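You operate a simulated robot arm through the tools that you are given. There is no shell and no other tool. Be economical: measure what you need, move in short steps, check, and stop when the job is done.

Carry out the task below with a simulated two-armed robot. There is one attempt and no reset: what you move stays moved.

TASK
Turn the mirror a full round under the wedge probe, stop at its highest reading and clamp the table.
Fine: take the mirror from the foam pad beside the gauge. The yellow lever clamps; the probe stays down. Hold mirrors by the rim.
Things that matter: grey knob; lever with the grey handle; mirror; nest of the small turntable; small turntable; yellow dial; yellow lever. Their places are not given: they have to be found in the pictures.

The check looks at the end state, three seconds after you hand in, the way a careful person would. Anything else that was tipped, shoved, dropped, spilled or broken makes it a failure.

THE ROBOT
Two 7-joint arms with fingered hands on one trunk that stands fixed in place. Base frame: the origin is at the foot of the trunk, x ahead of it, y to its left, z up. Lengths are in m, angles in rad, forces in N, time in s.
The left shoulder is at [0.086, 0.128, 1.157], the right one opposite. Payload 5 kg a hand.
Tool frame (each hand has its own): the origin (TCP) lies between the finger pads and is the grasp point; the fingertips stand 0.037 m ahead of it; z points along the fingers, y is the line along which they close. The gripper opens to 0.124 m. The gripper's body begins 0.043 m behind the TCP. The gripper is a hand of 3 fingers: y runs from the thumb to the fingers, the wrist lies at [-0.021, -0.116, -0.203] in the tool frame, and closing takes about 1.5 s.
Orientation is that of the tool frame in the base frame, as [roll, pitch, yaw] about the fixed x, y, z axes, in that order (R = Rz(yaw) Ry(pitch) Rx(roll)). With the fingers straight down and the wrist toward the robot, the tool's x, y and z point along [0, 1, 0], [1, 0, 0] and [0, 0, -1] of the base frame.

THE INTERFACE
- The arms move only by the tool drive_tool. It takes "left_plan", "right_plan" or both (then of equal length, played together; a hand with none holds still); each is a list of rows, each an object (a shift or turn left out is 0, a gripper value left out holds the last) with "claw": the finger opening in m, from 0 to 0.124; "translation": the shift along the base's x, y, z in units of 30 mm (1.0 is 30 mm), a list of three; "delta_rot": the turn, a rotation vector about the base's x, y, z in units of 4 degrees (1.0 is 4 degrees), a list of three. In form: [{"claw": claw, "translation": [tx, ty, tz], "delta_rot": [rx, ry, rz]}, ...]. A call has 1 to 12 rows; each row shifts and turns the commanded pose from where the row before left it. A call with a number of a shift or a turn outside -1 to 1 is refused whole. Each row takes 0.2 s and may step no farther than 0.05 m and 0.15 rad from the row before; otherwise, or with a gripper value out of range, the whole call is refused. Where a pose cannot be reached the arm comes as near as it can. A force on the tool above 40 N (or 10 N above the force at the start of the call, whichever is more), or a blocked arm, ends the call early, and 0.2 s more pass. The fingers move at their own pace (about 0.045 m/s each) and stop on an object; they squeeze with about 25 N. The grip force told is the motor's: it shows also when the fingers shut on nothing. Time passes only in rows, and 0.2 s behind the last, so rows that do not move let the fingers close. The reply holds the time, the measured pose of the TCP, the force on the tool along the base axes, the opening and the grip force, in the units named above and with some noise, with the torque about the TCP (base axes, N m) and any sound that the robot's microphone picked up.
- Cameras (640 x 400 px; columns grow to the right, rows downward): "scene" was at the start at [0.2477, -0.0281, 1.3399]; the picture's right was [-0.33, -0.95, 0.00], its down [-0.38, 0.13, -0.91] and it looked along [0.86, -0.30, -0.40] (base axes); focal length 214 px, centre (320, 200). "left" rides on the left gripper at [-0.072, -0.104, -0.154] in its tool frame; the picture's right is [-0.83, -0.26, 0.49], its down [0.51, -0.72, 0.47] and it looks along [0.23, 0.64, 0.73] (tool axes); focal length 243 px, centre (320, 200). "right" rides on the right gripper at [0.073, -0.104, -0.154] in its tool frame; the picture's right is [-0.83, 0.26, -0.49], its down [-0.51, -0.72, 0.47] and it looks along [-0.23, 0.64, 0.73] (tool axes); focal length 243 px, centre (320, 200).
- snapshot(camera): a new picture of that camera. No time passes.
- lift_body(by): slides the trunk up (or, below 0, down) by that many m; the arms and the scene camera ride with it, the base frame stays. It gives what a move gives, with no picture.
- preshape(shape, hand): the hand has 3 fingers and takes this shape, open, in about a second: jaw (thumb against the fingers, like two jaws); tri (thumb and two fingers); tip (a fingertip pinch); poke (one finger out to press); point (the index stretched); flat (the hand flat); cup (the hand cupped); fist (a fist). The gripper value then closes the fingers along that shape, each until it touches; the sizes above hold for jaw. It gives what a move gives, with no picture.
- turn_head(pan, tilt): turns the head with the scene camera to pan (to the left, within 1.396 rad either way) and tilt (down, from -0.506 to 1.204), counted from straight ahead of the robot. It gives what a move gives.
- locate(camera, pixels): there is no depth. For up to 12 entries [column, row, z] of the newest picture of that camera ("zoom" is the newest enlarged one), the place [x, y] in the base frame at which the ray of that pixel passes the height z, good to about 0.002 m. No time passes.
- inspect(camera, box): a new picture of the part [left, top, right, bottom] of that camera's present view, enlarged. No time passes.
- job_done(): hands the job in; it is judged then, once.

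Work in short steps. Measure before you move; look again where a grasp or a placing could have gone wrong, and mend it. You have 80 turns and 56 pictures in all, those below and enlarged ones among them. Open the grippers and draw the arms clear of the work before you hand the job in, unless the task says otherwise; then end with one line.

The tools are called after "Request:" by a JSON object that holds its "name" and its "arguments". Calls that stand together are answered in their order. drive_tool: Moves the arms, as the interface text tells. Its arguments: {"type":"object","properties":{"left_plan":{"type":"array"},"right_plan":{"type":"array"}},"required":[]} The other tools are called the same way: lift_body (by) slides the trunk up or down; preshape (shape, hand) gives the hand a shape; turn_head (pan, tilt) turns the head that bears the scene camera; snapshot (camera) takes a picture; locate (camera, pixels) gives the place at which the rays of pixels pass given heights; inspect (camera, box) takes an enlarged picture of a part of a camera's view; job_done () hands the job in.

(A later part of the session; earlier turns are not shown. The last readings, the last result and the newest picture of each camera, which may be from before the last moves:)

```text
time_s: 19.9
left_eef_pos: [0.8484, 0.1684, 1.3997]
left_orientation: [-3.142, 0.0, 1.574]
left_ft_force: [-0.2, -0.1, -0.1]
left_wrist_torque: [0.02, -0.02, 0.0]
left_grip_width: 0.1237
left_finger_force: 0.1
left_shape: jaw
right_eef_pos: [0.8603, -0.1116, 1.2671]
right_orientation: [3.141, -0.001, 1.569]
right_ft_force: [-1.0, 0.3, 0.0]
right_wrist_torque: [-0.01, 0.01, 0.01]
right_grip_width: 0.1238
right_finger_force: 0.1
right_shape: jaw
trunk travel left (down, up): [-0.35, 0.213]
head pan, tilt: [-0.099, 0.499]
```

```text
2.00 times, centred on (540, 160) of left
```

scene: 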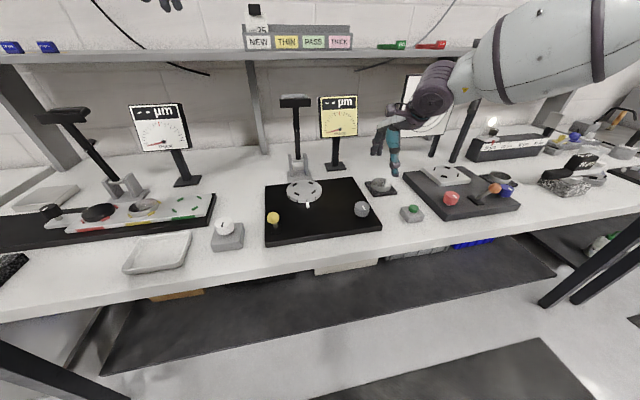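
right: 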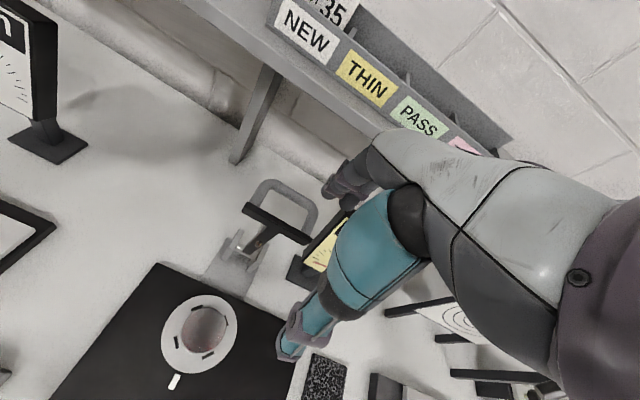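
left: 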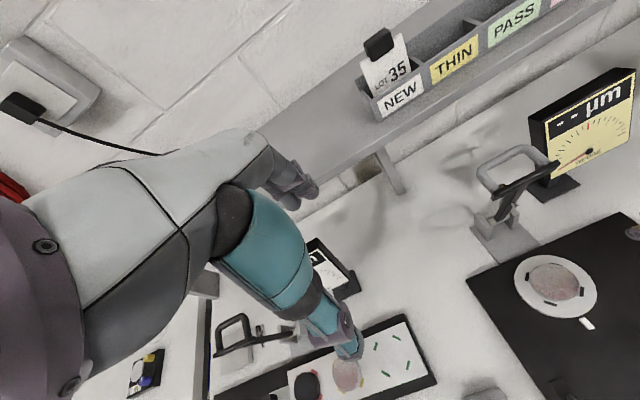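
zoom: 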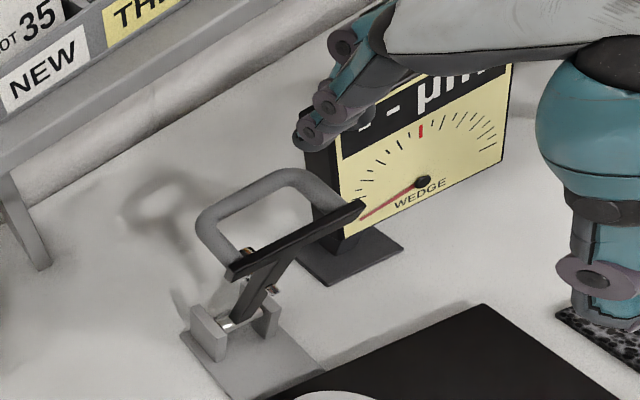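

At that height the arm is at its reach limit, so I'll tilt the fingers forward. I triangulate the rear rod of the handle loop: right (288,189), left zoom (240,188), plus bar and loop ends.

Request:
{"name": "locate", "arguments": {"camera": "zoom", "pixels": [[240, 188, 1.14], [240, 188, 1.17], [240, 188, 1.2], [296, 240, 1.14], [296, 240, 1.17], [205, 208, 1.17], [282, 174, 1.17]]}}

Request:
{"name": "locate", "arguments": {"camera": "right", "pixels": [[288, 189, 1.14], [288, 189, 1.17], [288, 189, 1.2], [276, 222, 1.14], [276, 222, 1.17], [264, 182, 1.17], [313, 200, 1.17]]}}

Request:
{"name": "inspect", "arguments": {"camera": "right", "box": [210, 150, 350, 290]}}

```text
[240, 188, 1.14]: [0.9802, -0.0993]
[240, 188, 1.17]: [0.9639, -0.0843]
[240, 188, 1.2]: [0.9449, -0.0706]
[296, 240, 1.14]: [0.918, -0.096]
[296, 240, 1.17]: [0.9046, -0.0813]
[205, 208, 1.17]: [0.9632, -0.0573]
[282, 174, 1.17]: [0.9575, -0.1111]
```

```text
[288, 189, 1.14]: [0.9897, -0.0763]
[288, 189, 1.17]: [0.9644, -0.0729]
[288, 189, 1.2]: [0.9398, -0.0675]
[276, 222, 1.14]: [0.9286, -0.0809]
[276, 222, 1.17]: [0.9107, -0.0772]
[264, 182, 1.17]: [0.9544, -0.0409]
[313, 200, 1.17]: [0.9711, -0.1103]
```

```text
2.86 times, centred on (280, 220) of right
```

zoom: 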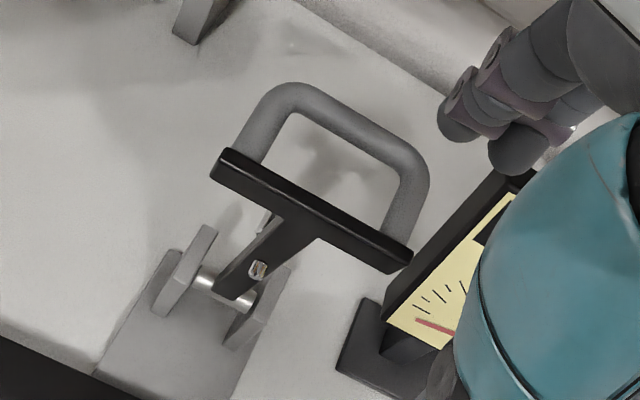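

The loop's rear rod is at about (0.960,-0.08,1.172) with a ~35 mm gap to the bar. I'll raise the trunk for reach, tilt the hand 16° forward and hover with the jaws at 40 mm above the rod.

Request:
{"name": "lift_body", "arguments": {"by": 0.15}}

Request:
{"name": "drive_tool", "arguments": {"right_plan": [{"claw": 0.042, "delta_rot": [0, -1, 0]}, {"delta_rot": [0, -1, 0]}, {"delta_rot": [0, -1, 0]}, {"delta_rot": [0, -1, 0]}, {"translation": [0.42, 0.16, -0.9]}, {"translation": [0.42, 0.16, -0.9]}, {"translation": [0.42, 0.16, -0.9]}, {"translation": [0.42, 0.16, -0.9]}, {"translation": [0.42, 0.16, -0.9]}, {"translation": [0.42, 0.16, -0.9]}, {}]}}

Request:
{"name": "snapshot", "arguments": {"camera": "right"}}

Request:
{"name": "inspect", "arguments": {"camera": "left", "box": [420, 100, 620, 300]}}

```text
time_s: 21.6
left_eef_pos: [0.8479, 0.1701, 1.5481]
left_orientation: [-3.139, 0.001, 1.572]
left_ft_force: [0.6, -0.1, -0.6]
left_wrist_torque: [0.02, -0.01, 0.0]
left_grip_width: 0.1237
left_finger_force: 0.0
left_shape: jaw
right_eef_pos: [0.7936, -0.1123, 1.5678]
right_orientation: [2.955, 0.0, 1.571]
right_ft_force: [-0.1, 0.9, 0.7]
right_wrist_torque: [-0.02, -0.05, 0.01]
right_grip_width: 0.1237
right_finger_force: 0.1
right_shape: jaw
trunk travel left (down, up): [-0.5, 0.063]
head pan, tilt: [-0.099, 0.499]
```

```text
time_s: 24.0
left_eef_pos: [0.8458, 0.1702, 1.5505]
left_orientation: [3.14, 0.001, 1.572]
left_ft_force: [0.1, 0.5, 0.2]
left_wrist_torque: [-0.01, -0.01, -0.01]
left_grip_width: 0.1235
left_finger_force: 0.2
left_shape: jaw
right_eef_pos: [0.868, -0.0841, 1.4094]
right_orientation: [2.672, 0.0, 1.569]
right_ft_force: [-0.3, 0.4, -0.3]
right_wrist_torque: [0.02, -0.03, -0.01]
right_grip_width: 0.0425
right_finger_force: 0.1
right_shape: jaw
trunk travel left (down, up): [-0.5, 0.063]
head pan, tilt: [-0.099, 0.499]
```

```text
18 pictures are left
```

right: 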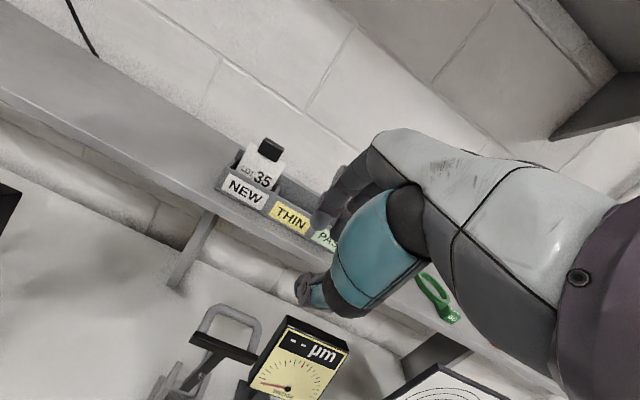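

```text
2.00 times, centred on (520, 200) of left
```

zoom: 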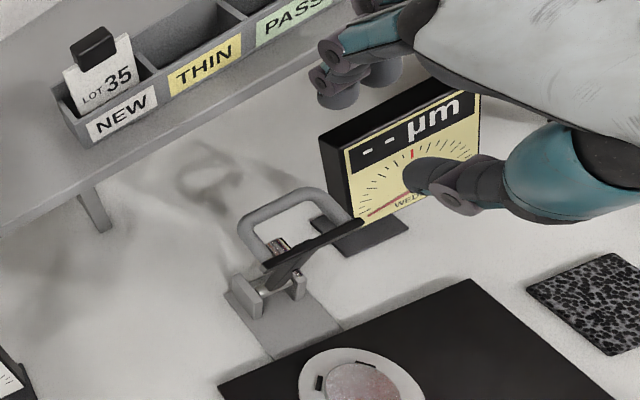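

The tilt is now 27° (the lift kept part of the unreached command). Before descending I check shelf clearance with the NEW label corner and re-measure the rod from both views.

Request:
{"name": "locate", "arguments": {"camera": "right", "pixels": [[222, 191, 1.2], [222, 191, 1.25], [222, 191, 1.3], [232, 313, 1.16], [232, 313, 1.18], [222, 346, 1.16], [222, 346, 1.18]]}}

Request:
{"name": "locate", "arguments": {"camera": "zoom", "pixels": [[95, 143, 1.2], [95, 143, 1.25], [95, 143, 1.3], [285, 207, 1.16], [285, 207, 1.18], [312, 245, 1.16], [312, 245, 1.18]]}}

```text
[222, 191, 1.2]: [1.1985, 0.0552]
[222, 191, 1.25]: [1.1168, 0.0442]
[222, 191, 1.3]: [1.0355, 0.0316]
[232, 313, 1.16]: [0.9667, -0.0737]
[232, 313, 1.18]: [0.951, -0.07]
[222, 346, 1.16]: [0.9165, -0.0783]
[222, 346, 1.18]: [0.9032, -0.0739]
```

```text
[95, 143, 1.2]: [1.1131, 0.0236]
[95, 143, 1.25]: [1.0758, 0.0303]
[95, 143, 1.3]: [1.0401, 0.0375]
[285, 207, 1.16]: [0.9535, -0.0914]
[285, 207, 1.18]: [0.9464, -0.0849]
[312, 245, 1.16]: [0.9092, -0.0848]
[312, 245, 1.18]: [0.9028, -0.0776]
```

Shelf edge is at x≈1.05, z≈1.29, clear. Rod ≈(0.952,-0.08,1.177). I bring the tilt back to 16° (lever's own direction) and move to 6 cm before the rod.

Request:
{"name": "drive_tool", "arguments": {"right_plan": [{"translation": [0.36, 0.02, -0.9], "delta_rot": [0, 0.9, 0]}, {"translation": [0.36, 0.02, -0.9], "delta_rot": [0, 0.9, 0]}, {"translation": [0.36, 0.02, -0.9], "delta_rot": [0, 0.9, 0]}, {"translation": [0.36, 0.02, -0.9]}, {"translation": [0.36, 0.02, -0.9]}, {"translation": [0.34, 0.02, -0.85]}, {}]}}

Request:
{"name": "snapshot", "arguments": {"camera": "right"}}

```text
time_s: 25.6
left_eef_pos: [0.8464, 0.1686, 1.5514]
left_orientation: [3.139, -0.001, 1.572]
left_ft_force: [0.4, 0.2, -0.9]
left_wrist_torque: [-0.02, 0.0, 0.01]
left_grip_width: 0.1237
left_finger_force: 0.1
left_shape: jaw
right_eef_pos: [0.9362, -0.1057, 1.2471]
right_orientation: [2.861, -0.002, 1.573]
right_ft_force: [-0.5, -0.6, -0.6]
right_wrist_torque: [0.0, 0.04, -0.01]
right_grip_width: 0.0423
right_finger_force: 0.0
right_shape: jaw
right hand out of reach, approached as far as the arm can: row 3, 5, 6
trunk travel left (down, up): [-0.5, 0.063]
head pan, tilt: [-0.099, 0.499]
```

```text
16 pictures are left
```

right: 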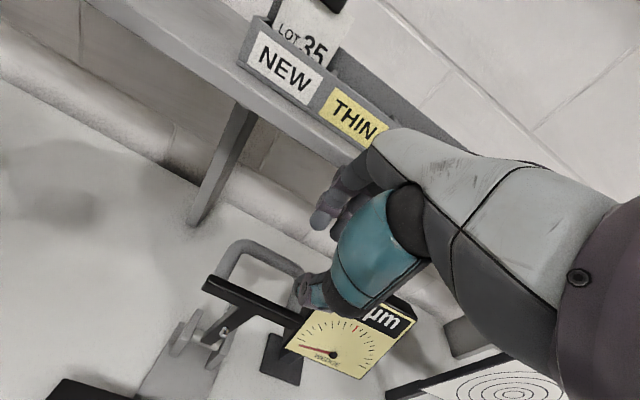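

The hand stopped at y=-0.106 (reach). A little more tilt (22°) should free it; I retry moving to y≈-0.083 at this height.

Request:
{"name": "drive_tool", "arguments": {"right_plan": [{"delta_rot": [0, -0.8, 0]}, {"delta_rot": [0, -0.8, 0], "translation": [-0.1, 0, 0]}, {}]}}

```text
time_s: 26.4
left_eef_pos: [0.8486, 0.1681, 1.548]
left_orientation: [-3.139, 0.0, 1.572]
left_ft_force: [0.1, 0.6, 1.0]
left_wrist_torque: [0.02, 0.04, 0.03]
left_grip_width: 0.1235
left_finger_force: 0.1
left_shape: jaw
right_eef_pos: [0.9343, -0.1066, 1.2459]
right_orientation: [2.753, -0.001, 1.569]
right_ft_force: [0.5, 0.8, -0.5]
right_wrist_torque: [0.0, 0.02, -0.02]
right_grip_width: 0.0424
right_finger_force: 0.0
right_shape: jaw
trunk travel left (down, up): [-0.5, 0.063]
head pan, tilt: [-0.099, 0.499]
```

Request:
{"name": "drive_tool", "arguments": {"right_plan": [{"translation": [-0.15, 0.4, -0.1]}, {"translation": [-0.1, 0.4, -0.1]}, {}]}}

Request:
{"name": "inspect", "arguments": {"camera": "right", "box": [180, 170, 400, 390]}}

```text
time_s: 27.2
left_eef_pos: [0.8468, 0.1684, 1.5496]
left_orientation: [-3.141, 0.0, 1.573]
left_ft_force: [0.0, 0.4, 0.8]
left_wrist_torque: [0.03, 0.02, -0.03]
left_grip_width: 0.1237
left_finger_force: 0.0
left_shape: jaw
right_eef_pos: [0.9259, -0.0817, 1.2419]
right_orientation: [2.75, -0.002, 1.572]
right_ft_force: [-0.2, -0.5, -0.7]
right_wrist_torque: [0.0, 0.0, -0.02]
right_grip_width: 0.0422
right_finger_force: 0.1
right_shape: jaw
trunk travel left (down, up): [-0.5, 0.063]
head pan, tilt: [-0.099, 0.499]
```

```text
1.82 times, centred on (290, 280) of right
```

zoom: 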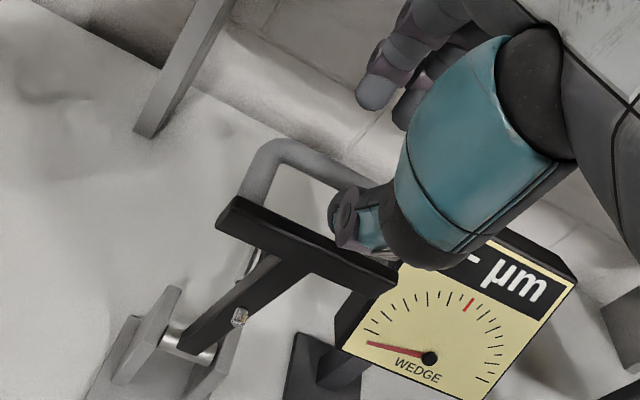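

Thumb is over the loop gap, fingers behind the rod. I advance along the tool direction in three small rows, watching the force.

Request:
{"name": "drive_tool", "arguments": {"right_plan": [{"translation": [0.23, 0, -0.57]}, {"translation": [0.23, 0, -0.57]}, {"translation": [0.23, 0, -0.57]}, {}]}}

Request:
{"name": "inspect", "arguments": {"camera": "left", "box": [470, 120, 630, 290]}}

```text
time_s: 28.2
left_eef_pos: [0.8478, 0.17, 1.5501]
left_orientation: [3.142, 0.0, 1.573]
left_ft_force: [0.9, -0.3, -0.7]
left_wrist_torque: [0.0, 0.0, 0.0]
left_grip_width: 0.1237
left_finger_force: 0.1
left_shape: jaw
right_eef_pos: [0.9354, -0.0883, 1.2053]
right_orientation: [2.751, -0.001, 1.571]
right_ft_force: [0.8, -0.1, 1.6]
right_wrist_torque: [0.02, 0.09, 0.02]
right_grip_width: 0.042
right_finger_force: 0.0
right_shape: jaw
right hand out of reach, approached as far as the arm can: row 2, 3
trunk travel left (down, up): [-0.5, 0.063]
head pan, tilt: [-0.099, 0.499]
```

```text
2.35 times, centred on (550, 205) of left
```

zoom: 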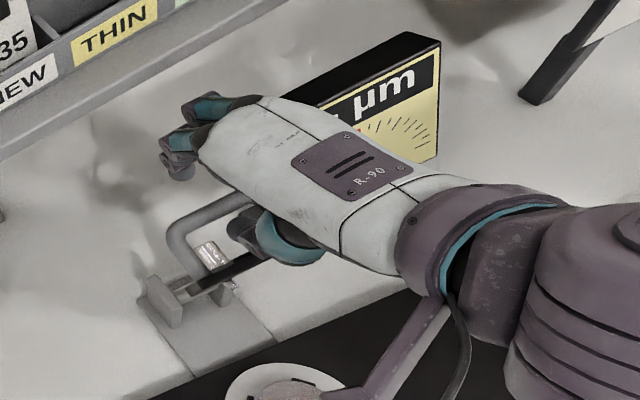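

Reach ends with the tips only just around the rod. Better: back out, open wide, and hook the two fingers behind the rod with the thumb in front of the bar, which needs less reach.

Request:
{"name": "drive_tool", "arguments": {"right_plan": [{"translation": [-0.23, 0, 0.57]}, {"translation": [-0.23, 0, 0.57]}, {"translation": [-0.23, 0.1, 0.57]}, {"claw": 0.124, "translation": [-0.15, 0.1, 0.2]}, {}, {}, {}, {}, {"translation": [0, 0, -0.6]}, {"translation": [0, 0, -0.6]}, {}]}}

Request:
{"name": "inspect", "arguments": {"camera": "left", "box": [470, 120, 630, 290]}}

```text
time_s: 30.6
left_eef_pos: [0.8458, 0.1698, 1.5511]
left_orientation: [-3.141, -0.001, 1.571]
left_ft_force: [0.0, 1.0, 0.6]
left_wrist_torque: [0.03, -0.04, -0.03]
left_grip_width: 0.1236
left_finger_force: 0.0
left_shape: jaw
right_eef_pos: [0.9087, -0.0818, 1.2282]
right_orientation: [2.75, -0.001, 1.571]
right_ft_force: [-0.4, 0.4, 0.4]
right_wrist_torque: [0.0, -0.03, 0.01]
right_grip_width: 0.1235
right_finger_force: 0.0
right_shape: jaw
trunk travel left (down, up): [-0.5, 0.063]
head pan, tilt: [-0.099, 0.499]
```

```text
2.35 times, centred on (550, 205) of left
```

zoom: 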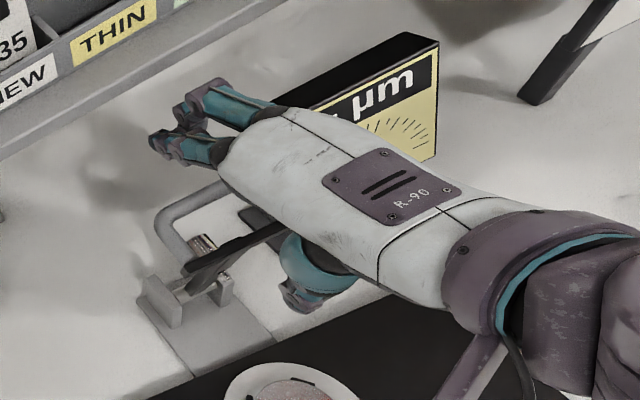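

Fingers hang behind the rod and the thumb in front of the bar. I lower 5.5 cm to hook it.

Request:
{"name": "drive_tool", "arguments": {"right_plan": [{"translation": [0.05, 0, -0.6]}, {"translation": [0, 0, -0.6]}, {"translation": [0, 0, -0.6]}, {}]}}

```text
time_s: 31.6
left_eef_pos: [0.8471, 0.1695, 1.5492]
left_orientation: [3.141, 0.0, 1.571]
left_ft_force: [-0.1, -0.4, -0.4]
left_wrist_torque: [-0.03, 0.0, 0.02]
left_grip_width: 0.1238
left_finger_force: 0.2
left_shape: jaw
right_eef_pos: [0.9112, -0.0823, 1.1728]
right_orientation: [2.751, -0.001, 1.571]
right_ft_force: [-0.5, 0.8, 0.7]
right_wrist_torque: [0.02, -0.03, 0.0]
right_grip_width: 0.1235
right_finger_force: 0.0
right_shape: jaw
trunk travel left (down, up): [-0.5, 0.063]
head pan, tilt: [-0.099, 0.499]
```

Hooked. Now I pull: about 9.5 cm toward the robot with slight lowering, force-limited.

Request:
{"name": "drive_tool", "arguments": {"right_plan": [{"translation": [-0.6, 0, 0]}, {"translation": [-0.6, 0, 0]}, {"translation": [-0.65, 0, -0.08]}, {"translation": [-0.65, 0, -0.15]}, {"translation": [-0.65, 0, -0.2]}, {}]}}

Request:
{"name": "inspect", "arguments": {"camera": "left", "box": [450, 120, 640, 320]}}

```text
time_s: 33.0
left_eef_pos: [0.847, 0.1698, 1.5494]
left_orientation: [3.142, 0.0, 1.572]
left_ft_force: [0.4, 0.7, -0.1]
left_wrist_torque: [0.02, 0.0, 0.04]
left_grip_width: 0.1234
left_finger_force: 0.0
left_shape: jaw
right_eef_pos: [0.8166, -0.0831, 1.1608]
right_orientation: [2.751, -0.002, 1.57]
right_ft_force: [-1.4, 1.1, 0.0]
right_wrist_torque: [0.04, 0.03, -0.01]
right_grip_width: 0.1237
right_finger_force: 0.2
right_shape: jaw
trunk travel left (down, up): [-0.5, 0.063]
head pan, tilt: [-0.099, 0.499]
```

```text
2.00 times, centred on (545, 220) of left
```

zoom: 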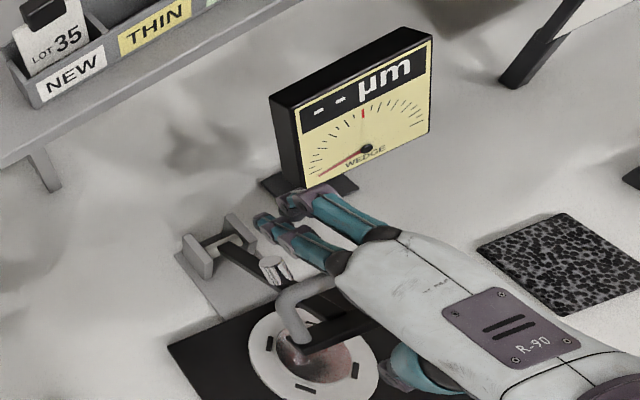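

The lever follows with ~1.5 N. I continue along the arc.

Request:
{"name": "drive_tool", "arguments": {"right_plan": [{"translation": [-0.8, 0, -0.4]}, {"translation": [-0.78, 0, -0.5]}, {"translation": [-0.7, 0, -0.6]}, {"translation": [-0.65, 0, -0.7]}, {"translation": [-0.6, 0, -0.8]}, {}]}}

Request:
{"name": "snapshot", "arguments": {"camera": "scene"}}

```text
time_s: 34.4
left_eef_pos: [0.8468, 0.1691, 1.5503]
left_orientation: [3.14, -0.001, 1.572]
left_ft_force: [-0.3, 0.2, -0.2]
left_wrist_torque: [-0.04, 0.04, -0.01]
left_grip_width: 0.1237
left_finger_force: 0.0
left_shape: jaw
right_eef_pos: [0.7101, -0.0829, 1.0693]
right_orientation: [2.751, -0.003, 1.57]
right_ft_force: [0.1, -1.6, 0.8]
right_wrist_torque: [0.0, -0.01, -0.02]
right_grip_width: 0.1238
right_finger_force: 0.1
right_shape: jaw
trunk travel left (down, up): [-0.5, 0.063]
head pan, tilt: [-0.099, 0.499]
```

```text
11 pictures are left
```

scene: 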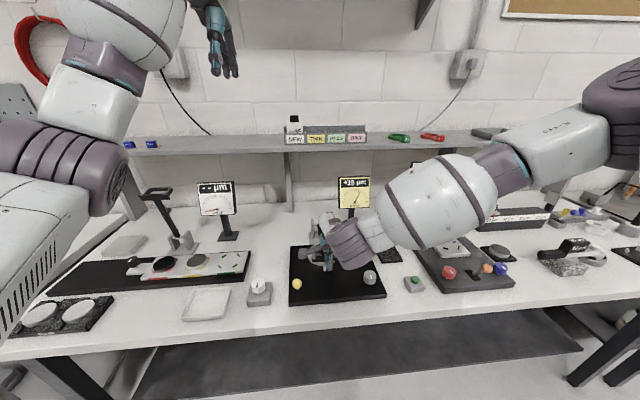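

The dial now shows "+18 µm": the probe is down. I lift the right hand clear, straighten it, and bring it above the grey knob.

Request:
{"name": "drive_tool", "arguments": {"right_plan": [{"translation": [0, 0, 0.95]}, {"translation": [0, 0, 0.95]}, {"translation": [0, 0, 0.9]}, {"translation": [-0.2, -0.6, 0.2], "delta_rot": [0, 0.95, 0], "claw": 0.08}, {"translation": [-0.25, -0.7, 0], "delta_rot": [0, 0.95, 0]}, {"translation": [-0.25, -0.7, 0], "delta_rot": [0, 0.95, 0]}, {"translation": [-0.25, -0.8, 0], "delta_rot": [0, 0.95, 0]}, {"translation": [-0.25, -0.85, 0], "delta_rot": [0, 0.95, 0]}, {"translation": [-0.2, -0.85, 0], "delta_rot": [0, 0.85, 0]}, {}]}}

Request:
{"name": "lift_body", "arguments": {"by": -0.15}}

Request:
{"name": "snapshot", "arguments": {"camera": "right"}}

```text
time_s: 36.6
left_eef_pos: [0.8475, 0.1704, 1.5501]
left_orientation: [3.141, 0.0, 1.574]
left_ft_force: [-0.3, 0.4, 0.1]
left_wrist_torque: [-0.04, -0.01, 0.02]
left_grip_width: 0.1239
left_finger_force: 0.0
left_shape: jaw
right_eef_pos: [0.6686, -0.2187, 1.1604]
right_orientation: [-3.141, -0.002, 1.568]
right_ft_force: [0.8, 0.1, 0.3]
right_wrist_torque: [-0.03, 0.03, 0.02]
right_grip_width: 0.0802
right_finger_force: 0.1
right_shape: jaw
trunk travel left (down, up): [-0.5, 0.063]
head pan, tilt: [-0.099, 0.499]
```

```text
time_s: 38.4
left_eef_pos: [0.8473, 0.1691, 1.4006]
left_orientation: [-3.141, 0.001, 1.573]
left_ft_force: [0.0, -0.1, -0.9]
left_wrist_torque: [0.04, 0.0, 0.01]
left_grip_width: 0.1238
left_finger_force: 0.0
left_shape: jaw
right_eef_pos: [0.6689, -0.2178, 1.0095]
right_orientation: [-3.141, -0.002, 1.57]
right_ft_force: [0.5, 0.0, 0.3]
right_wrist_torque: [-0.02, -0.02, 0.01]
right_grip_width: 0.08
right_finger_force: 0.0
right_shape: jaw
trunk travel left (down, up): [-0.35, 0.213]
head pan, tilt: [-0.099, 0.499]
```

```text
10 pictures are left
```

right: 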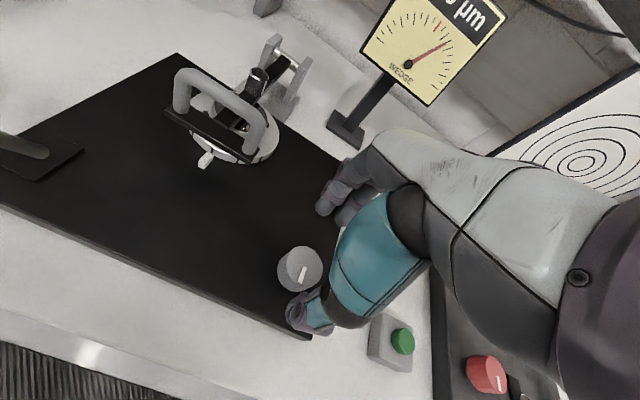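

The probe rests on the mirror, needle right of centre. I locate the knob top (300,266) and the dial and table in this picture.

Request:
{"name": "locate", "arguments": {"camera": "right", "pixels": [[300, 266, 0.94], [300, 266, 0.95], [279, 266, 0.945], [322, 268, 0.945], [302, 247, 0.945], [298, 290, 0.93], [24, 148, 0.93]]}}

```text
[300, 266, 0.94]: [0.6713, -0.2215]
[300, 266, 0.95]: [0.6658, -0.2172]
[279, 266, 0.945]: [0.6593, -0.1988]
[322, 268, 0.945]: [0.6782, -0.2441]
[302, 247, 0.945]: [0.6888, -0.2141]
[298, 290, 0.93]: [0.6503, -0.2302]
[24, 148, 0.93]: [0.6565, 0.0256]
```

Knob centre (0.6675,-0.219), radius ~0.023. I pre-rotate the hand by -32°, descend so the tips reach z≈0.925 and grip.

Request:
{"name": "drive_tool", "arguments": {"right_plan": [{"delta_rot": [0, 0, -1], "translation": [-0.05, -0.04, 0]}, {"delta_rot": [0, 0, -1]}, {"delta_rot": [0, 0, -1]}, {"delta_rot": [0, 0, -1]}, {"delta_rot": [0, 0, -1], "translation": [0, 0, -0.5]}, {"delta_rot": [0, 0, -1], "translation": [0, 0, -0.5]}, {"delta_rot": [0, 0, -1], "translation": [0, 0, -0.4]}, {"delta_rot": [0, 0, -1], "translation": [0, 0, -0.17]}, {"claw": 0.03}, {}, {}, {}]}}

```text
time_s: 41.0
left_eef_pos: [0.846, 0.1707, 1.3995]
left_orientation: [3.14, -0.001, 1.573]
left_ft_force: [0.8, 0.0, -0.4]
left_wrist_torque: [0.0, 0.04, -0.01]
left_grip_width: 0.1238
left_finger_force: 0.0
left_shape: jaw
right_eef_pos: [0.6668, -0.2175, 0.9628]
right_orientation: [-3.141, -0.001, 1.014]
right_ft_force: [-1.3, 1.6, -1.2]
right_wrist_torque: [0.07, 0.05, 0.01]
right_grip_width: 0.0312
right_finger_force: 25.2
right_shape: jaw
trunk travel left (down, up): [-0.35, 0.213]
head pan, tilt: [-0.099, 0.499]
```

Gripped at 0.031. I turn +48°.

Request:
{"name": "drive_tool", "arguments": {"right_plan": [{"claw": 0.0, "delta_rot": [0, 0, 1]}, {"delta_rot": [0, 0, 1]}, {"delta_rot": [0, 0, 1]}, {"delta_rot": [0, 0, 1]}, {"delta_rot": [0, 0, 1]}, {"delta_rot": [0, 0, 1]}, {"delta_rot": [0, 0, 1]}, {"delta_rot": [0, 0, 1]}, {"delta_rot": [0, 0, 1]}, {"delta_rot": [0, 0, 1]}, {"delta_rot": [0, 0, 1]}, {"delta_rot": [0, 0, 1]}]}}

Request:
{"name": "snapshot", "arguments": {"camera": "right"}}

```text
time_s: 43.5
left_eef_pos: [0.8472, 0.1706, 1.4005]
left_orientation: [3.141, 0.0, 1.573]
left_ft_force: [-0.7, -0.1, 0.5]
left_wrist_torque: [0.02, 0.0, -0.01]
left_grip_width: 0.1238
left_finger_force: 0.1
left_shape: jaw
right_eef_pos: [0.667, -0.2193, 0.9633]
right_orientation: [3.141, -0.001, 1.85]
right_ft_force: [-8.5, 3.2, -11.0]
right_wrist_torque: [0.04, 0.28, -0.03]
right_grip_width: 0.0305
right_finger_force: 25.1
right_shape: jaw
trunk travel left (down, up): [-0.35, 0.213]
head pan, tilt: [-0.099, 0.499]
```

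```text
9 pictures are left
```

right: 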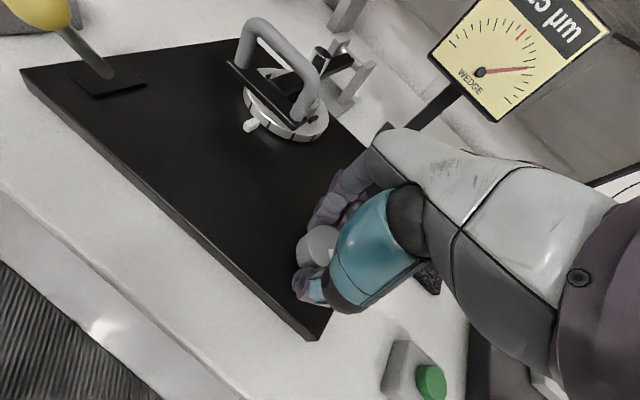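

The needle moved clockwise, the text seems "+25". I enlarge table and dial together.

Request:
{"name": "inspect", "arguments": {"camera": "right", "box": [220, 0, 620, 250]}}

```text
1.60 times, centred on (420, 125) of right
```

zoom: 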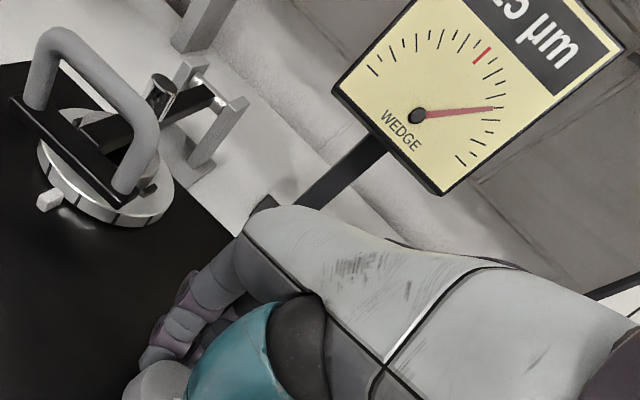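

I locate the rim marks now to get the table's turn relative to the knob (before the turn a mark stood at the pointer).

Request:
{"name": "locate", "arguments": {"camera": "zoom", "pixels": [[75, 205, 0.921], [113, 220, 0.921], [157, 211, 0.921], [48, 200, 0.921], [150, 190, 0.932], [42, 165, 0.926], [174, 190, 0.926]]}}

```text
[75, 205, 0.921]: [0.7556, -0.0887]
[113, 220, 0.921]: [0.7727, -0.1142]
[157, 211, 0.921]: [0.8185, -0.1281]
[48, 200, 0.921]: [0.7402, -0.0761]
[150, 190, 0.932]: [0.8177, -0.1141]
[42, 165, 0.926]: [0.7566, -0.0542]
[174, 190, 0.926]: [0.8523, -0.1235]
```

Marks moved by ≈+12° mod 30, ratio still ambiguous. I turn another +48° and look with the left camera, which sees the dial and table together.

Request:
{"name": "drive_tool", "arguments": {"right_plan": [{"delta_rot": [0, 0, 1]}, {"delta_rot": [0, 0, 1]}, {"delta_rot": [0, 0, 1]}, {"delta_rot": [0, 0, 1]}, {"delta_rot": [0, 0, 1]}, {"delta_rot": [0, 0, 1]}, {"delta_rot": [0, 0, 1]}, {"delta_rot": [0, 0, 1]}, {"delta_rot": [0, 0, 1]}, {"delta_rot": [0, 0, 1]}, {"delta_rot": [0, 0, 1]}, {"delta_rot": [0, 0, 1]}]}}

Request:
{"name": "inspect", "arguments": {"camera": "left", "box": [440, 60, 640, 330]}}

```text
time_s: 46.1
left_eef_pos: [0.8464, 0.17, 1.3992]
left_orientation: [-3.141, -0.001, 1.572]
left_ft_force: [-0.3, -0.5, -0.1]
left_wrist_torque: [-0.02, 0.02, 0.03]
left_grip_width: 0.1236
left_finger_force: 0.1
left_shape: jaw
right_eef_pos: [0.6667, -0.219, 0.9635]
right_orientation: [-3.141, -0.001, 2.34]
right_ft_force: [-7.9, 1.1, -7.9]
right_wrist_torque: [0.04, 0.12, -0.03]
right_grip_width: 0.0301
right_finger_force: 24.7
right_shape: jaw
right hand out of reach, approached as far as the arm can: row 8, 9, 10, 11, 12
trunk travel left (down, up): [-0.35, 0.213]
head pan, tilt: [-0.099, 0.499]
```

```text
1.48 times, centred on (540, 195) of left
```

zoom: 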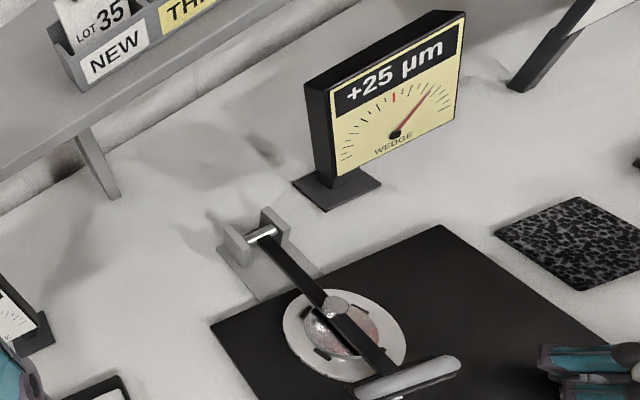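

Reading +25 at 76° of knob turn; the yaw limit is ~134°. I locate pegs (331,292), (378,317), (322,353) and marks.

Request:
{"name": "locate", "arguments": {"camera": "zoom", "pixels": [[331, 292, 0.932], [378, 317, 0.932], [322, 353, 0.932], [335, 305, 0.99], [283, 325, 0.926], [407, 335, 0.926], [338, 289, 0.926], [405, 378, 1.0]]}}

Request:
{"name": "inspect", "arguments": {"camera": "left", "box": [525, 245, 585, 325]}}

```text
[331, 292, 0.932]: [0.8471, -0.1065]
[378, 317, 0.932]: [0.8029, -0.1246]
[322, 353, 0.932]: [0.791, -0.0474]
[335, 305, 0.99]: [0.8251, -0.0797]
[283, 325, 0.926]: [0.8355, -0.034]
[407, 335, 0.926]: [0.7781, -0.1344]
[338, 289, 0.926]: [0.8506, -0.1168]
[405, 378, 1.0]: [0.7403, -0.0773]
```

```text
5.00 times, centred on (555, 285) of left
```

zoom: 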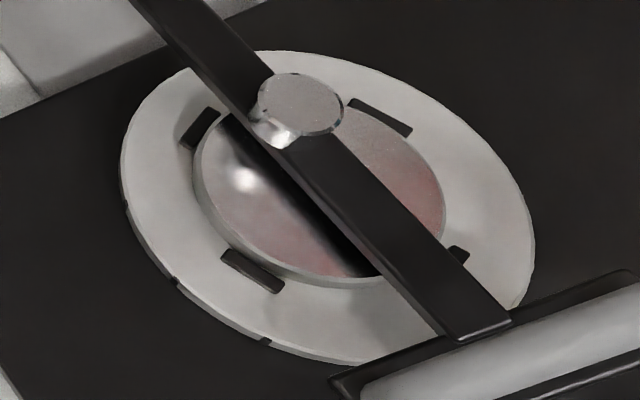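

Very clear: four pegs at (198,128), (380,117), (252,271), (458,254) and rim marks at (175,281), (265,342), (127,205). Locating them.

Request:
{"name": "locate", "arguments": {"camera": "zoom", "pixels": [[198, 128, 0.932], [380, 117, 0.932], [252, 271, 0.932], [458, 254, 0.932], [175, 280, 0.924], [265, 341, 0.924], [127, 204, 0.924]]}}

```text
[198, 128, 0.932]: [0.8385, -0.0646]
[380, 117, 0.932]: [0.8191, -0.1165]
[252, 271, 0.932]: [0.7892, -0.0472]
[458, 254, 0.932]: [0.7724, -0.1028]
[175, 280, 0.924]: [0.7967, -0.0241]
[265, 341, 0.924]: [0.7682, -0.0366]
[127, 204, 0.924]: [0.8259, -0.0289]
```

Peg angles give ≈72° of table turn for 76° of knob: 1:1, same sense. Readings: 0°:+18, ~45°:+25, ~72°:+25. I release and wind the hand back for the next stroke.

Request:
{"name": "drive_tool", "arguments": {"right_plan": [{"claw": 0.075}, {}, {"delta_rot": [0, 0, -1]}, {"delta_rot": [0, 0, -1]}, {"delta_rot": [0, 0, -1]}, {"delta_rot": [0, 0, -1]}, {"delta_rot": [0, 0, -1]}, {"delta_rot": [0, 0, -1]}, {"delta_rot": [0, 0, -1]}, {"delta_rot": [0, 0, -1]}, {"delta_rot": [0, 0, -1]}, {"delta_rot": [0, 0, -1]}]}}

Request:
{"name": "drive_tool", "arguments": {"right_plan": [{"delta_rot": [0, 0, -1]}, {"delta_rot": [0, 0, -1]}, {"delta_rot": [0, 0, -1]}, {"delta_rot": [0, 0, -1]}, {"delta_rot": [0, 0, -1]}, {"delta_rot": [0, 0, -1]}, {"delta_rot": [0, 0, -1]}, {"delta_rot": [0, 0, -1]}, {"delta_rot": [0, 0, -1]}, {"delta_rot": [0, 0, -1]}, {"delta_rot": [0, 0, -1]}, {"delta_rot": [0, 0, -1]}]}}

Request:
{"name": "drive_tool", "arguments": {"right_plan": [{"delta_rot": [0, 0, -1]}, {"delta_rot": [0, 0, -1]}, {"delta_rot": [0, 0, -1]}, {"delta_rot": [0, 0, -1]}, {"delta_rot": [0, 0, -1]}, {"delta_rot": [0, 0, -1]}, {"delta_rot": [0, 0, -1]}, {"delta_rot": [0, 0, -1]}, {"delta_rot": [0, 0, -1]}, {"delta_rot": [0, 0, -1]}, {"delta_rot": [0, 0, -1]}, {"delta_rot": [0, 0, -1]}]}}

```text
time_s: 48.8
left_eef_pos: [0.8476, 0.1692, 1.4003]
left_orientation: [3.141, 0.0, 1.574]
left_ft_force: [-0.4, 0.7, 0.0]
left_wrist_torque: [-0.03, -0.01, 0.01]
left_grip_width: 0.1239
left_finger_force: 0.1
left_shape: jaw
right_eef_pos: [0.6665, -0.2191, 0.9632]
right_orientation: [-3.141, -0.001, 1.639]
right_ft_force: [-0.1, 0.3, -0.9]
right_wrist_torque: [-0.03, 0.0, 0.0]
right_grip_width: 0.0746
right_finger_force: 0.1
right_shape: jaw
trunk travel left (down, up): [-0.35, 0.213]
head pan, tilt: [-0.099, 0.499]
```

```text
time_s: 51.4
left_eef_pos: [0.8468, 0.1694, 1.3993]
left_orientation: [3.141, -0.001, 1.573]
left_ft_force: [0.8, -0.3, 0.4]
left_wrist_torque: [0.0, 0.01, 0.0]
left_grip_width: 0.1236
left_finger_force: 0.1
left_shape: jaw
right_eef_pos: [0.6666, -0.2192, 0.9628]
right_orientation: [3.141, -0.002, 0.802]
right_ft_force: [-0.5, 0.1, 0.1]
right_wrist_torque: [-0.01, 0.02, 0.02]
right_grip_width: 0.0745
right_finger_force: 0.1
right_shape: jaw
trunk travel left (down, up): [-0.35, 0.213]
head pan, tilt: [-0.099, 0.499]
```

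```text
time_s: 54.0
left_eef_pos: [0.8475, 0.1692, 1.3993]
left_orientation: [3.141, 0.001, 1.573]
left_ft_force: [0.1, 0.8, 0.6]
left_wrist_torque: [0.0, -0.01, 0.0]
left_grip_width: 0.1238
left_finger_force: 0.0
left_shape: jaw
right_eef_pos: [0.6666, -0.2194, 0.9629]
right_orientation: [-3.14, -0.003, -0.036]
right_ft_force: [-0.9, 0.9, -0.2]
right_wrist_torque: [0.01, 0.0, 0.01]
right_grip_width: 0.0747
right_finger_force: 0.1
right_shape: jaw
trunk travel left (down, up): [-0.35, 0.213]
head pan, tilt: [-0.099, 0.499]
```

The hand winds freely; one more 48° back, then grip.

Request:
{"name": "drive_tool", "arguments": {"right_plan": [{"delta_rot": [0, 0, -1]}, {"delta_rot": [0, 0, -1]}, {"delta_rot": [0, 0, -1]}, {"delta_rot": [0, 0, -1]}, {"delta_rot": [0, 0, -1]}, {"delta_rot": [0, 0, -1]}, {"delta_rot": [0, 0, -1]}, {"delta_rot": [0, 0, -1]}, {"claw": 0.0}, {}, {}, {}]}}

```text
time_s: 56.5
left_eef_pos: [0.8461, 0.1694, 1.3982]
left_orientation: [-3.141, 0.001, 1.573]
left_ft_force: [-0.5, -0.5, 0.5]
left_wrist_torque: [-0.01, 0.04, 0.01]
left_grip_width: 0.1237
left_finger_force: 0.0
left_shape: jaw
right_eef_pos: [0.6675, -0.219, 0.9635]
right_orientation: [-3.142, -0.001, -0.593]
right_ft_force: [1.0, 1.2, -0.4]
right_wrist_torque: [0.04, -0.05, 0.01]
right_grip_width: 0.0315
right_finger_force: 25.2
right_shape: jaw
trunk travel left (down, up): [-0.35, 0.213]
head pan, tilt: [-0.099, 0.499]
```

Gripped at yaw -34°. Turning +84° (21 rows), then reading the dial.

Request:
{"name": "drive_tool", "arguments": {"right_plan": [{"delta_rot": [0, 0, 1]}, {"delta_rot": [0, 0, 1]}, {"delta_rot": [0, 0, 1]}, {"delta_rot": [0, 0, 1]}, {"delta_rot": [0, 0, 1]}, {"delta_rot": [0, 0, 1]}, {"delta_rot": [0, 0, 1]}, {"delta_rot": [0, 0, 1]}, {"delta_rot": [0, 0, 1]}, {"delta_rot": [0, 0, 1]}, {"delta_rot": [0, 0, 1]}, {"delta_rot": [0, 0, 1]}]}}

Request:
{"name": "drive_tool", "arguments": {"right_plan": [{"delta_rot": [0, 0, 1]}, {"delta_rot": [0, 0, 1]}, {"delta_rot": [0, 0, 1]}, {"delta_rot": [0, 0, 1]}, {"delta_rot": [0, 0, 1]}, {"delta_rot": [0, 0, 1]}, {"delta_rot": [0, 0, 1]}, {"delta_rot": [0, 0, 1]}, {"delta_rot": [0, 0, 1]}]}}

Request:
{"name": "inspect", "arguments": {"camera": "left", "box": [510, 60, 640, 325]}}

```text
time_s: 59.1
left_eef_pos: [0.8465, 0.1696, 1.3999]
left_orientation: [3.141, -0.001, 1.571]
left_ft_force: [1.6, 0.2, -0.6]
left_wrist_torque: [-0.02, -0.04, -0.02]
left_grip_width: 0.1238
left_finger_force: 0.0
left_shape: jaw
right_eef_pos: [0.6663, -0.2184, 0.9625]
right_orientation: [-3.142, -0.001, 0.245]
right_ft_force: [-5.2, 7.1, -7.0]
right_wrist_torque: [0.15, 0.21, -0.05]
right_grip_width: 0.0305
right_finger_force: 25.1
right_shape: jaw
trunk travel left (down, up): [-0.35, 0.213]
head pan, tilt: [-0.099, 0.499]
```

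```text
time_s: 61.1
left_eef_pos: [0.846, 0.1704, 1.4005]
left_orientation: [-3.141, 0.0, 1.574]
left_ft_force: [0.2, 0.0, 0.7]
left_wrist_torque: [-0.01, -0.01, 0.0]
left_grip_width: 0.1237
left_finger_force: 0.1
left_shape: jaw
right_eef_pos: [0.6674, -0.2187, 0.9636]
right_orientation: [-3.14, -0.002, 0.872]
right_ft_force: [-9.8, 4.9, -7.8]
right_wrist_torque: [0.21, 0.33, -0.07]
right_grip_width: 0.0307
right_finger_force: 25.6
right_shape: jaw
trunk travel left (down, up): [-0.35, 0.213]
head pan, tilt: [-0.099, 0.499]
```

```text
1.51 times, centred on (575, 192) of left
```

zoom: 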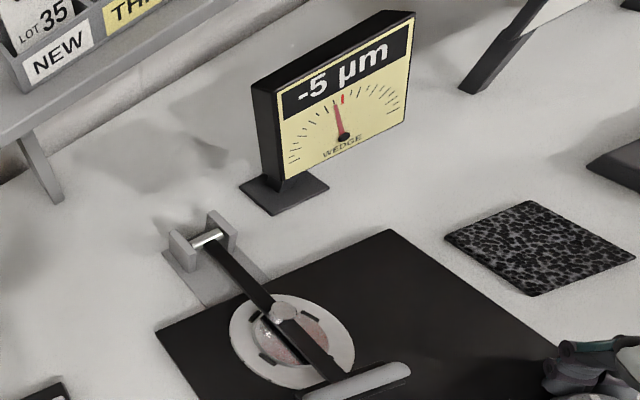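

Reading -5 at ~156°, consistent with ≈26·cos(θ−57°). I continue +80°, then wind back for the next stroke.

Request:
{"name": "drive_tool", "arguments": {"right_plan": [{"delta_rot": [0, 0, 1]}, {"delta_rot": [0, 0, 1]}, {"delta_rot": [0, 0, 1]}, {"delta_rot": [0, 0, 1]}, {"delta_rot": [0, 0, 1]}, {"delta_rot": [0, 0, 1]}, {"delta_rot": [0, 0, 1]}, {"delta_rot": [0, 0, 1]}, {"delta_rot": [0, 0, 1]}, {"delta_rot": [0, 0, 1]}]}}

Request:
{"name": "drive_tool", "arguments": {"right_plan": [{"delta_rot": [0, 0, 1]}, {"delta_rot": [0, 0, 1]}, {"delta_rot": [0, 0, 1]}, {"delta_rot": [0, 0, 1]}, {"delta_rot": [0, 0, 1]}, {"delta_rot": [0, 0, 1]}, {"delta_rot": [0, 0, 1]}, {"delta_rot": [0, 0, 1]}, {"delta_rot": [0, 0, 1]}, {"delta_rot": [0, 0, 1]}]}}

Request:
{"name": "inspect", "arguments": {"camera": "left", "box": [510, 60, 640, 325]}}

Request:
{"name": "drive_tool", "arguments": {"right_plan": [{"claw": 0.075}, {}, {}, {"delta_rot": [0, 0, -1]}, {"delta_rot": [0, 0, -1]}, {"delta_rot": [0, 0, -1]}, {"delta_rot": [0, 0, -1]}, {"delta_rot": [0, 0, -1]}, {"delta_rot": [0, 0, -1]}, {"delta_rot": [0, 0, -1]}, {"delta_rot": [0, 0, -1]}, {"delta_rot": [0, 0, -1]}]}}

Request:
{"name": "drive_tool", "arguments": {"right_plan": [{"delta_rot": [0, 0, -1]}, {"delta_rot": [0, 0, -1]}, {"delta_rot": [0, 0, -1]}, {"delta_rot": [0, 0, -1]}, {"delta_rot": [0, 0, -1]}, {"delta_rot": [0, 0, -1]}, {"delta_rot": [0, 0, -1]}, {"delta_rot": [0, 0, -1]}, {"delta_rot": [0, 0, -1]}, {"delta_rot": [0, 0, -1]}, {"delta_rot": [0, 0, -1]}, {"delta_rot": [0, 0, -1]}]}}

Request:
{"name": "drive_tool", "arguments": {"right_plan": [{"delta_rot": [0, 0, -1]}, {"delta_rot": [0, 0, -1]}, {"delta_rot": [0, 0, -1]}, {"delta_rot": [0, 0, -1]}, {"delta_rot": [0, 0, -1]}, {"delta_rot": [0, 0, -1]}, {"delta_rot": [0, 0, -1]}, {"delta_rot": [0, 0, -1]}, {"delta_rot": [0, 0, -1]}, {"delta_rot": [0, 0, -1]}, {"delta_rot": [0, 0, -1]}, {"delta_rot": [0, 0, -1]}]}}

```text
time_s: 63.4
left_eef_pos: [0.8462, 0.1687, 1.4003]
left_orientation: [3.141, -0.001, 1.572]
left_ft_force: [0.4, 0.0, 0.1]
left_wrist_torque: [0.0, 0.05, -0.01]
left_grip_width: 0.1237
left_finger_force: 0.0
left_shape: jaw
right_eef_pos: [0.6659, -0.2189, 0.9637]
right_orientation: [3.141, -0.002, 1.568]
right_ft_force: [-13.5, 2.5, -6.7]
right_wrist_torque: [0.01, 0.46, -0.06]
right_grip_width: 0.0302
right_finger_force: 25.3
right_shape: jaw
trunk travel left (down, up): [-0.35, 0.213]
head pan, tilt: [-0.099, 0.499]
```

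```text
time_s: 65.5
left_eef_pos: [0.846, 0.1688, 1.4008]
left_orientation: [3.142, 0.001, 1.573]
left_ft_force: [0.5, 0.0, 0.4]
left_wrist_torque: [0.05, 0.02, 0.01]
left_grip_width: 0.1238
left_finger_force: 0.1
left_shape: jaw
right_eef_pos: [0.6652, -0.2187, 0.9637]
right_orientation: [3.139, -0.005, 2.268]
right_ft_force: [-10.8, -1.0, -4.3]
right_wrist_torque: [-0.11, 0.39, -0.04]
right_grip_width: 0.0305
right_finger_force: 25.3
right_shape: jaw
trunk travel left (down, up): [-0.35, 0.213]
head pan, tilt: [-0.099, 0.499]
```

```text
1.51 times, centred on (575, 192) of left
```

zoom: 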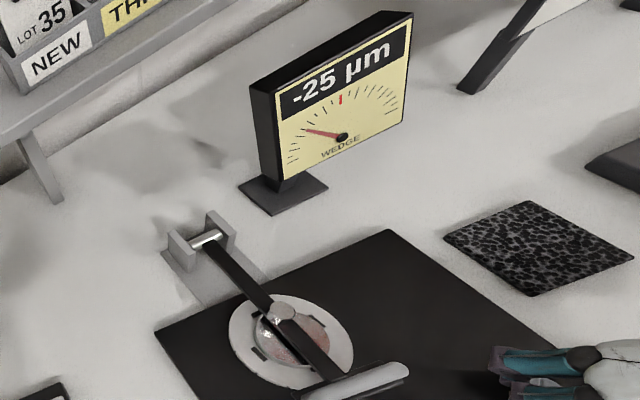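

```text
time_s: 68.2
left_eef_pos: [0.8462, 0.1691, 1.3996]
left_orientation: [3.141, 0.0, 1.572]
left_ft_force: [-0.8, -0.5, 0.0]
left_wrist_torque: [-0.03, -0.03, -0.01]
left_grip_width: 0.1239
left_finger_force: 0.0
left_shape: jaw
right_eef_pos: [0.6667, -0.2194, 0.9643]
right_orientation: [-3.139, -0.001, 1.638]
right_ft_force: [0.0, 0.1, 0.8]
right_wrist_torque: [0.01, -0.03, 0.01]
right_grip_width: 0.0746
right_finger_force: 0.1
right_shape: jaw
trunk travel left (down, up): [-0.35, 0.213]
head pan, tilt: [-0.099, 0.499]
```

```text
time_s: 70.8
left_eef_pos: [0.8478, 0.17, 1.4]
left_orientation: [3.14, -0.001, 1.572]
left_ft_force: [-0.2, 0.8, -0.3]
left_wrist_torque: [0.0, -0.03, -0.01]
left_grip_width: 0.1234
left_finger_force: 0.1
left_shape: jaw
right_eef_pos: [0.6672, -0.2187, 0.9625]
right_orientation: [3.141, 0.0, 0.8]
right_ft_force: [0.0, 0.6, 0.2]
right_wrist_torque: [-0.02, -0.02, -0.02]
right_grip_width: 0.0746
right_finger_force: 0.0
right_shape: jaw
trunk travel left (down, up): [-0.35, 0.213]
head pan, tilt: [-0.099, 0.499]
```

```text
time_s: 73.3
left_eef_pos: [0.848, 0.1697, 1.4]
left_orientation: [3.141, 0.001, 1.572]
left_ft_force: [-0.9, -0.3, -0.6]
left_wrist_torque: [-0.03, 0.03, -0.04]
left_grip_width: 0.1235
left_finger_force: 0.1
left_shape: jaw
right_eef_pos: [0.6669, -0.2191, 0.9631]
right_orientation: [3.141, -0.002, -0.036]
right_ft_force: [-0.3, -0.1, -1.0]
right_wrist_torque: [0.0, -0.01, 0.05]
right_grip_width: 0.0747
right_finger_force: 0.0
right_shape: jaw
trunk travel left (down, up): [-0.35, 0.213]
head pan, tilt: [-0.099, 0.499]
```

-25 at ~240°: model fits, amplitude ≈25.5, peak at knob angle ≈60° (i.e. 420° after a full round). I wind back 48° more so that one stroke of 180° can reach it.

Request:
{"name": "drive_tool", "arguments": {"right_plan": [{"delta_rot": [0, 0, -1]}, {"delta_rot": [0, 0, -1]}, {"delta_rot": [0, 0, -1]}, {"delta_rot": [0, 0, -1]}, {"delta_rot": [0, 0, -1]}, {"delta_rot": [0, 0, -1]}, {"delta_rot": [0, 0, -1]}, {"delta_rot": [0, 0, -1]}, {"delta_rot": [0, 0, -1]}, {"delta_rot": [0, 0, -1]}, {"delta_rot": [0, 0, -1]}, {"delta_rot": [0, 0, -1]}]}}

Request:
{"name": "drive_tool", "arguments": {"right_plan": [{"claw": 0.0}, {}, {}, {}, {}]}}

```text
time_s: 76.0
left_eef_pos: [0.8475, 0.1685, 1.3994]
left_orientation: [-3.14, 0.001, 1.572]
left_ft_force: [-0.3, 0.7, 0.2]
left_wrist_torque: [-0.01, -0.03, 0.01]
left_grip_width: 0.1238
left_finger_force: 0.1
left_shape: jaw
right_eef_pos: [0.6675, -0.2182, 0.9624]
right_orientation: [-3.141, -0.003, -0.875]
right_ft_force: [-0.1, 0.3, -0.4]
right_wrist_torque: [0.0, -0.02, -0.01]
right_grip_width: 0.0747
right_finger_force: 0.1
right_shape: jaw
trunk travel left (down, up): [-0.35, 0.213]
head pan, tilt: [-0.099, 0.499]
```

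```text
time_s: 77.2
left_eef_pos: [0.8469, 0.169, 1.3998]
left_orientation: [-3.141, 0.002, 1.571]
left_ft_force: [0.3, 0.5, 0.1]
left_wrist_torque: [0.0, 0.01, -0.02]
left_grip_width: 0.1239
left_finger_force: 0.1
left_shape: jaw
right_eef_pos: [0.6681, -0.218, 0.9635]
right_orientation: [3.141, -0.002, -0.873]
right_ft_force: [-0.6, 1.2, -2.3]
right_wrist_torque: [-0.01, 0.05, -0.07]
right_grip_width: 0.032
right_finger_force: 24.6
right_shape: jaw
trunk travel left (down, up): [-0.35, 0.213]
head pan, tilt: [-0.099, 0.499]
```

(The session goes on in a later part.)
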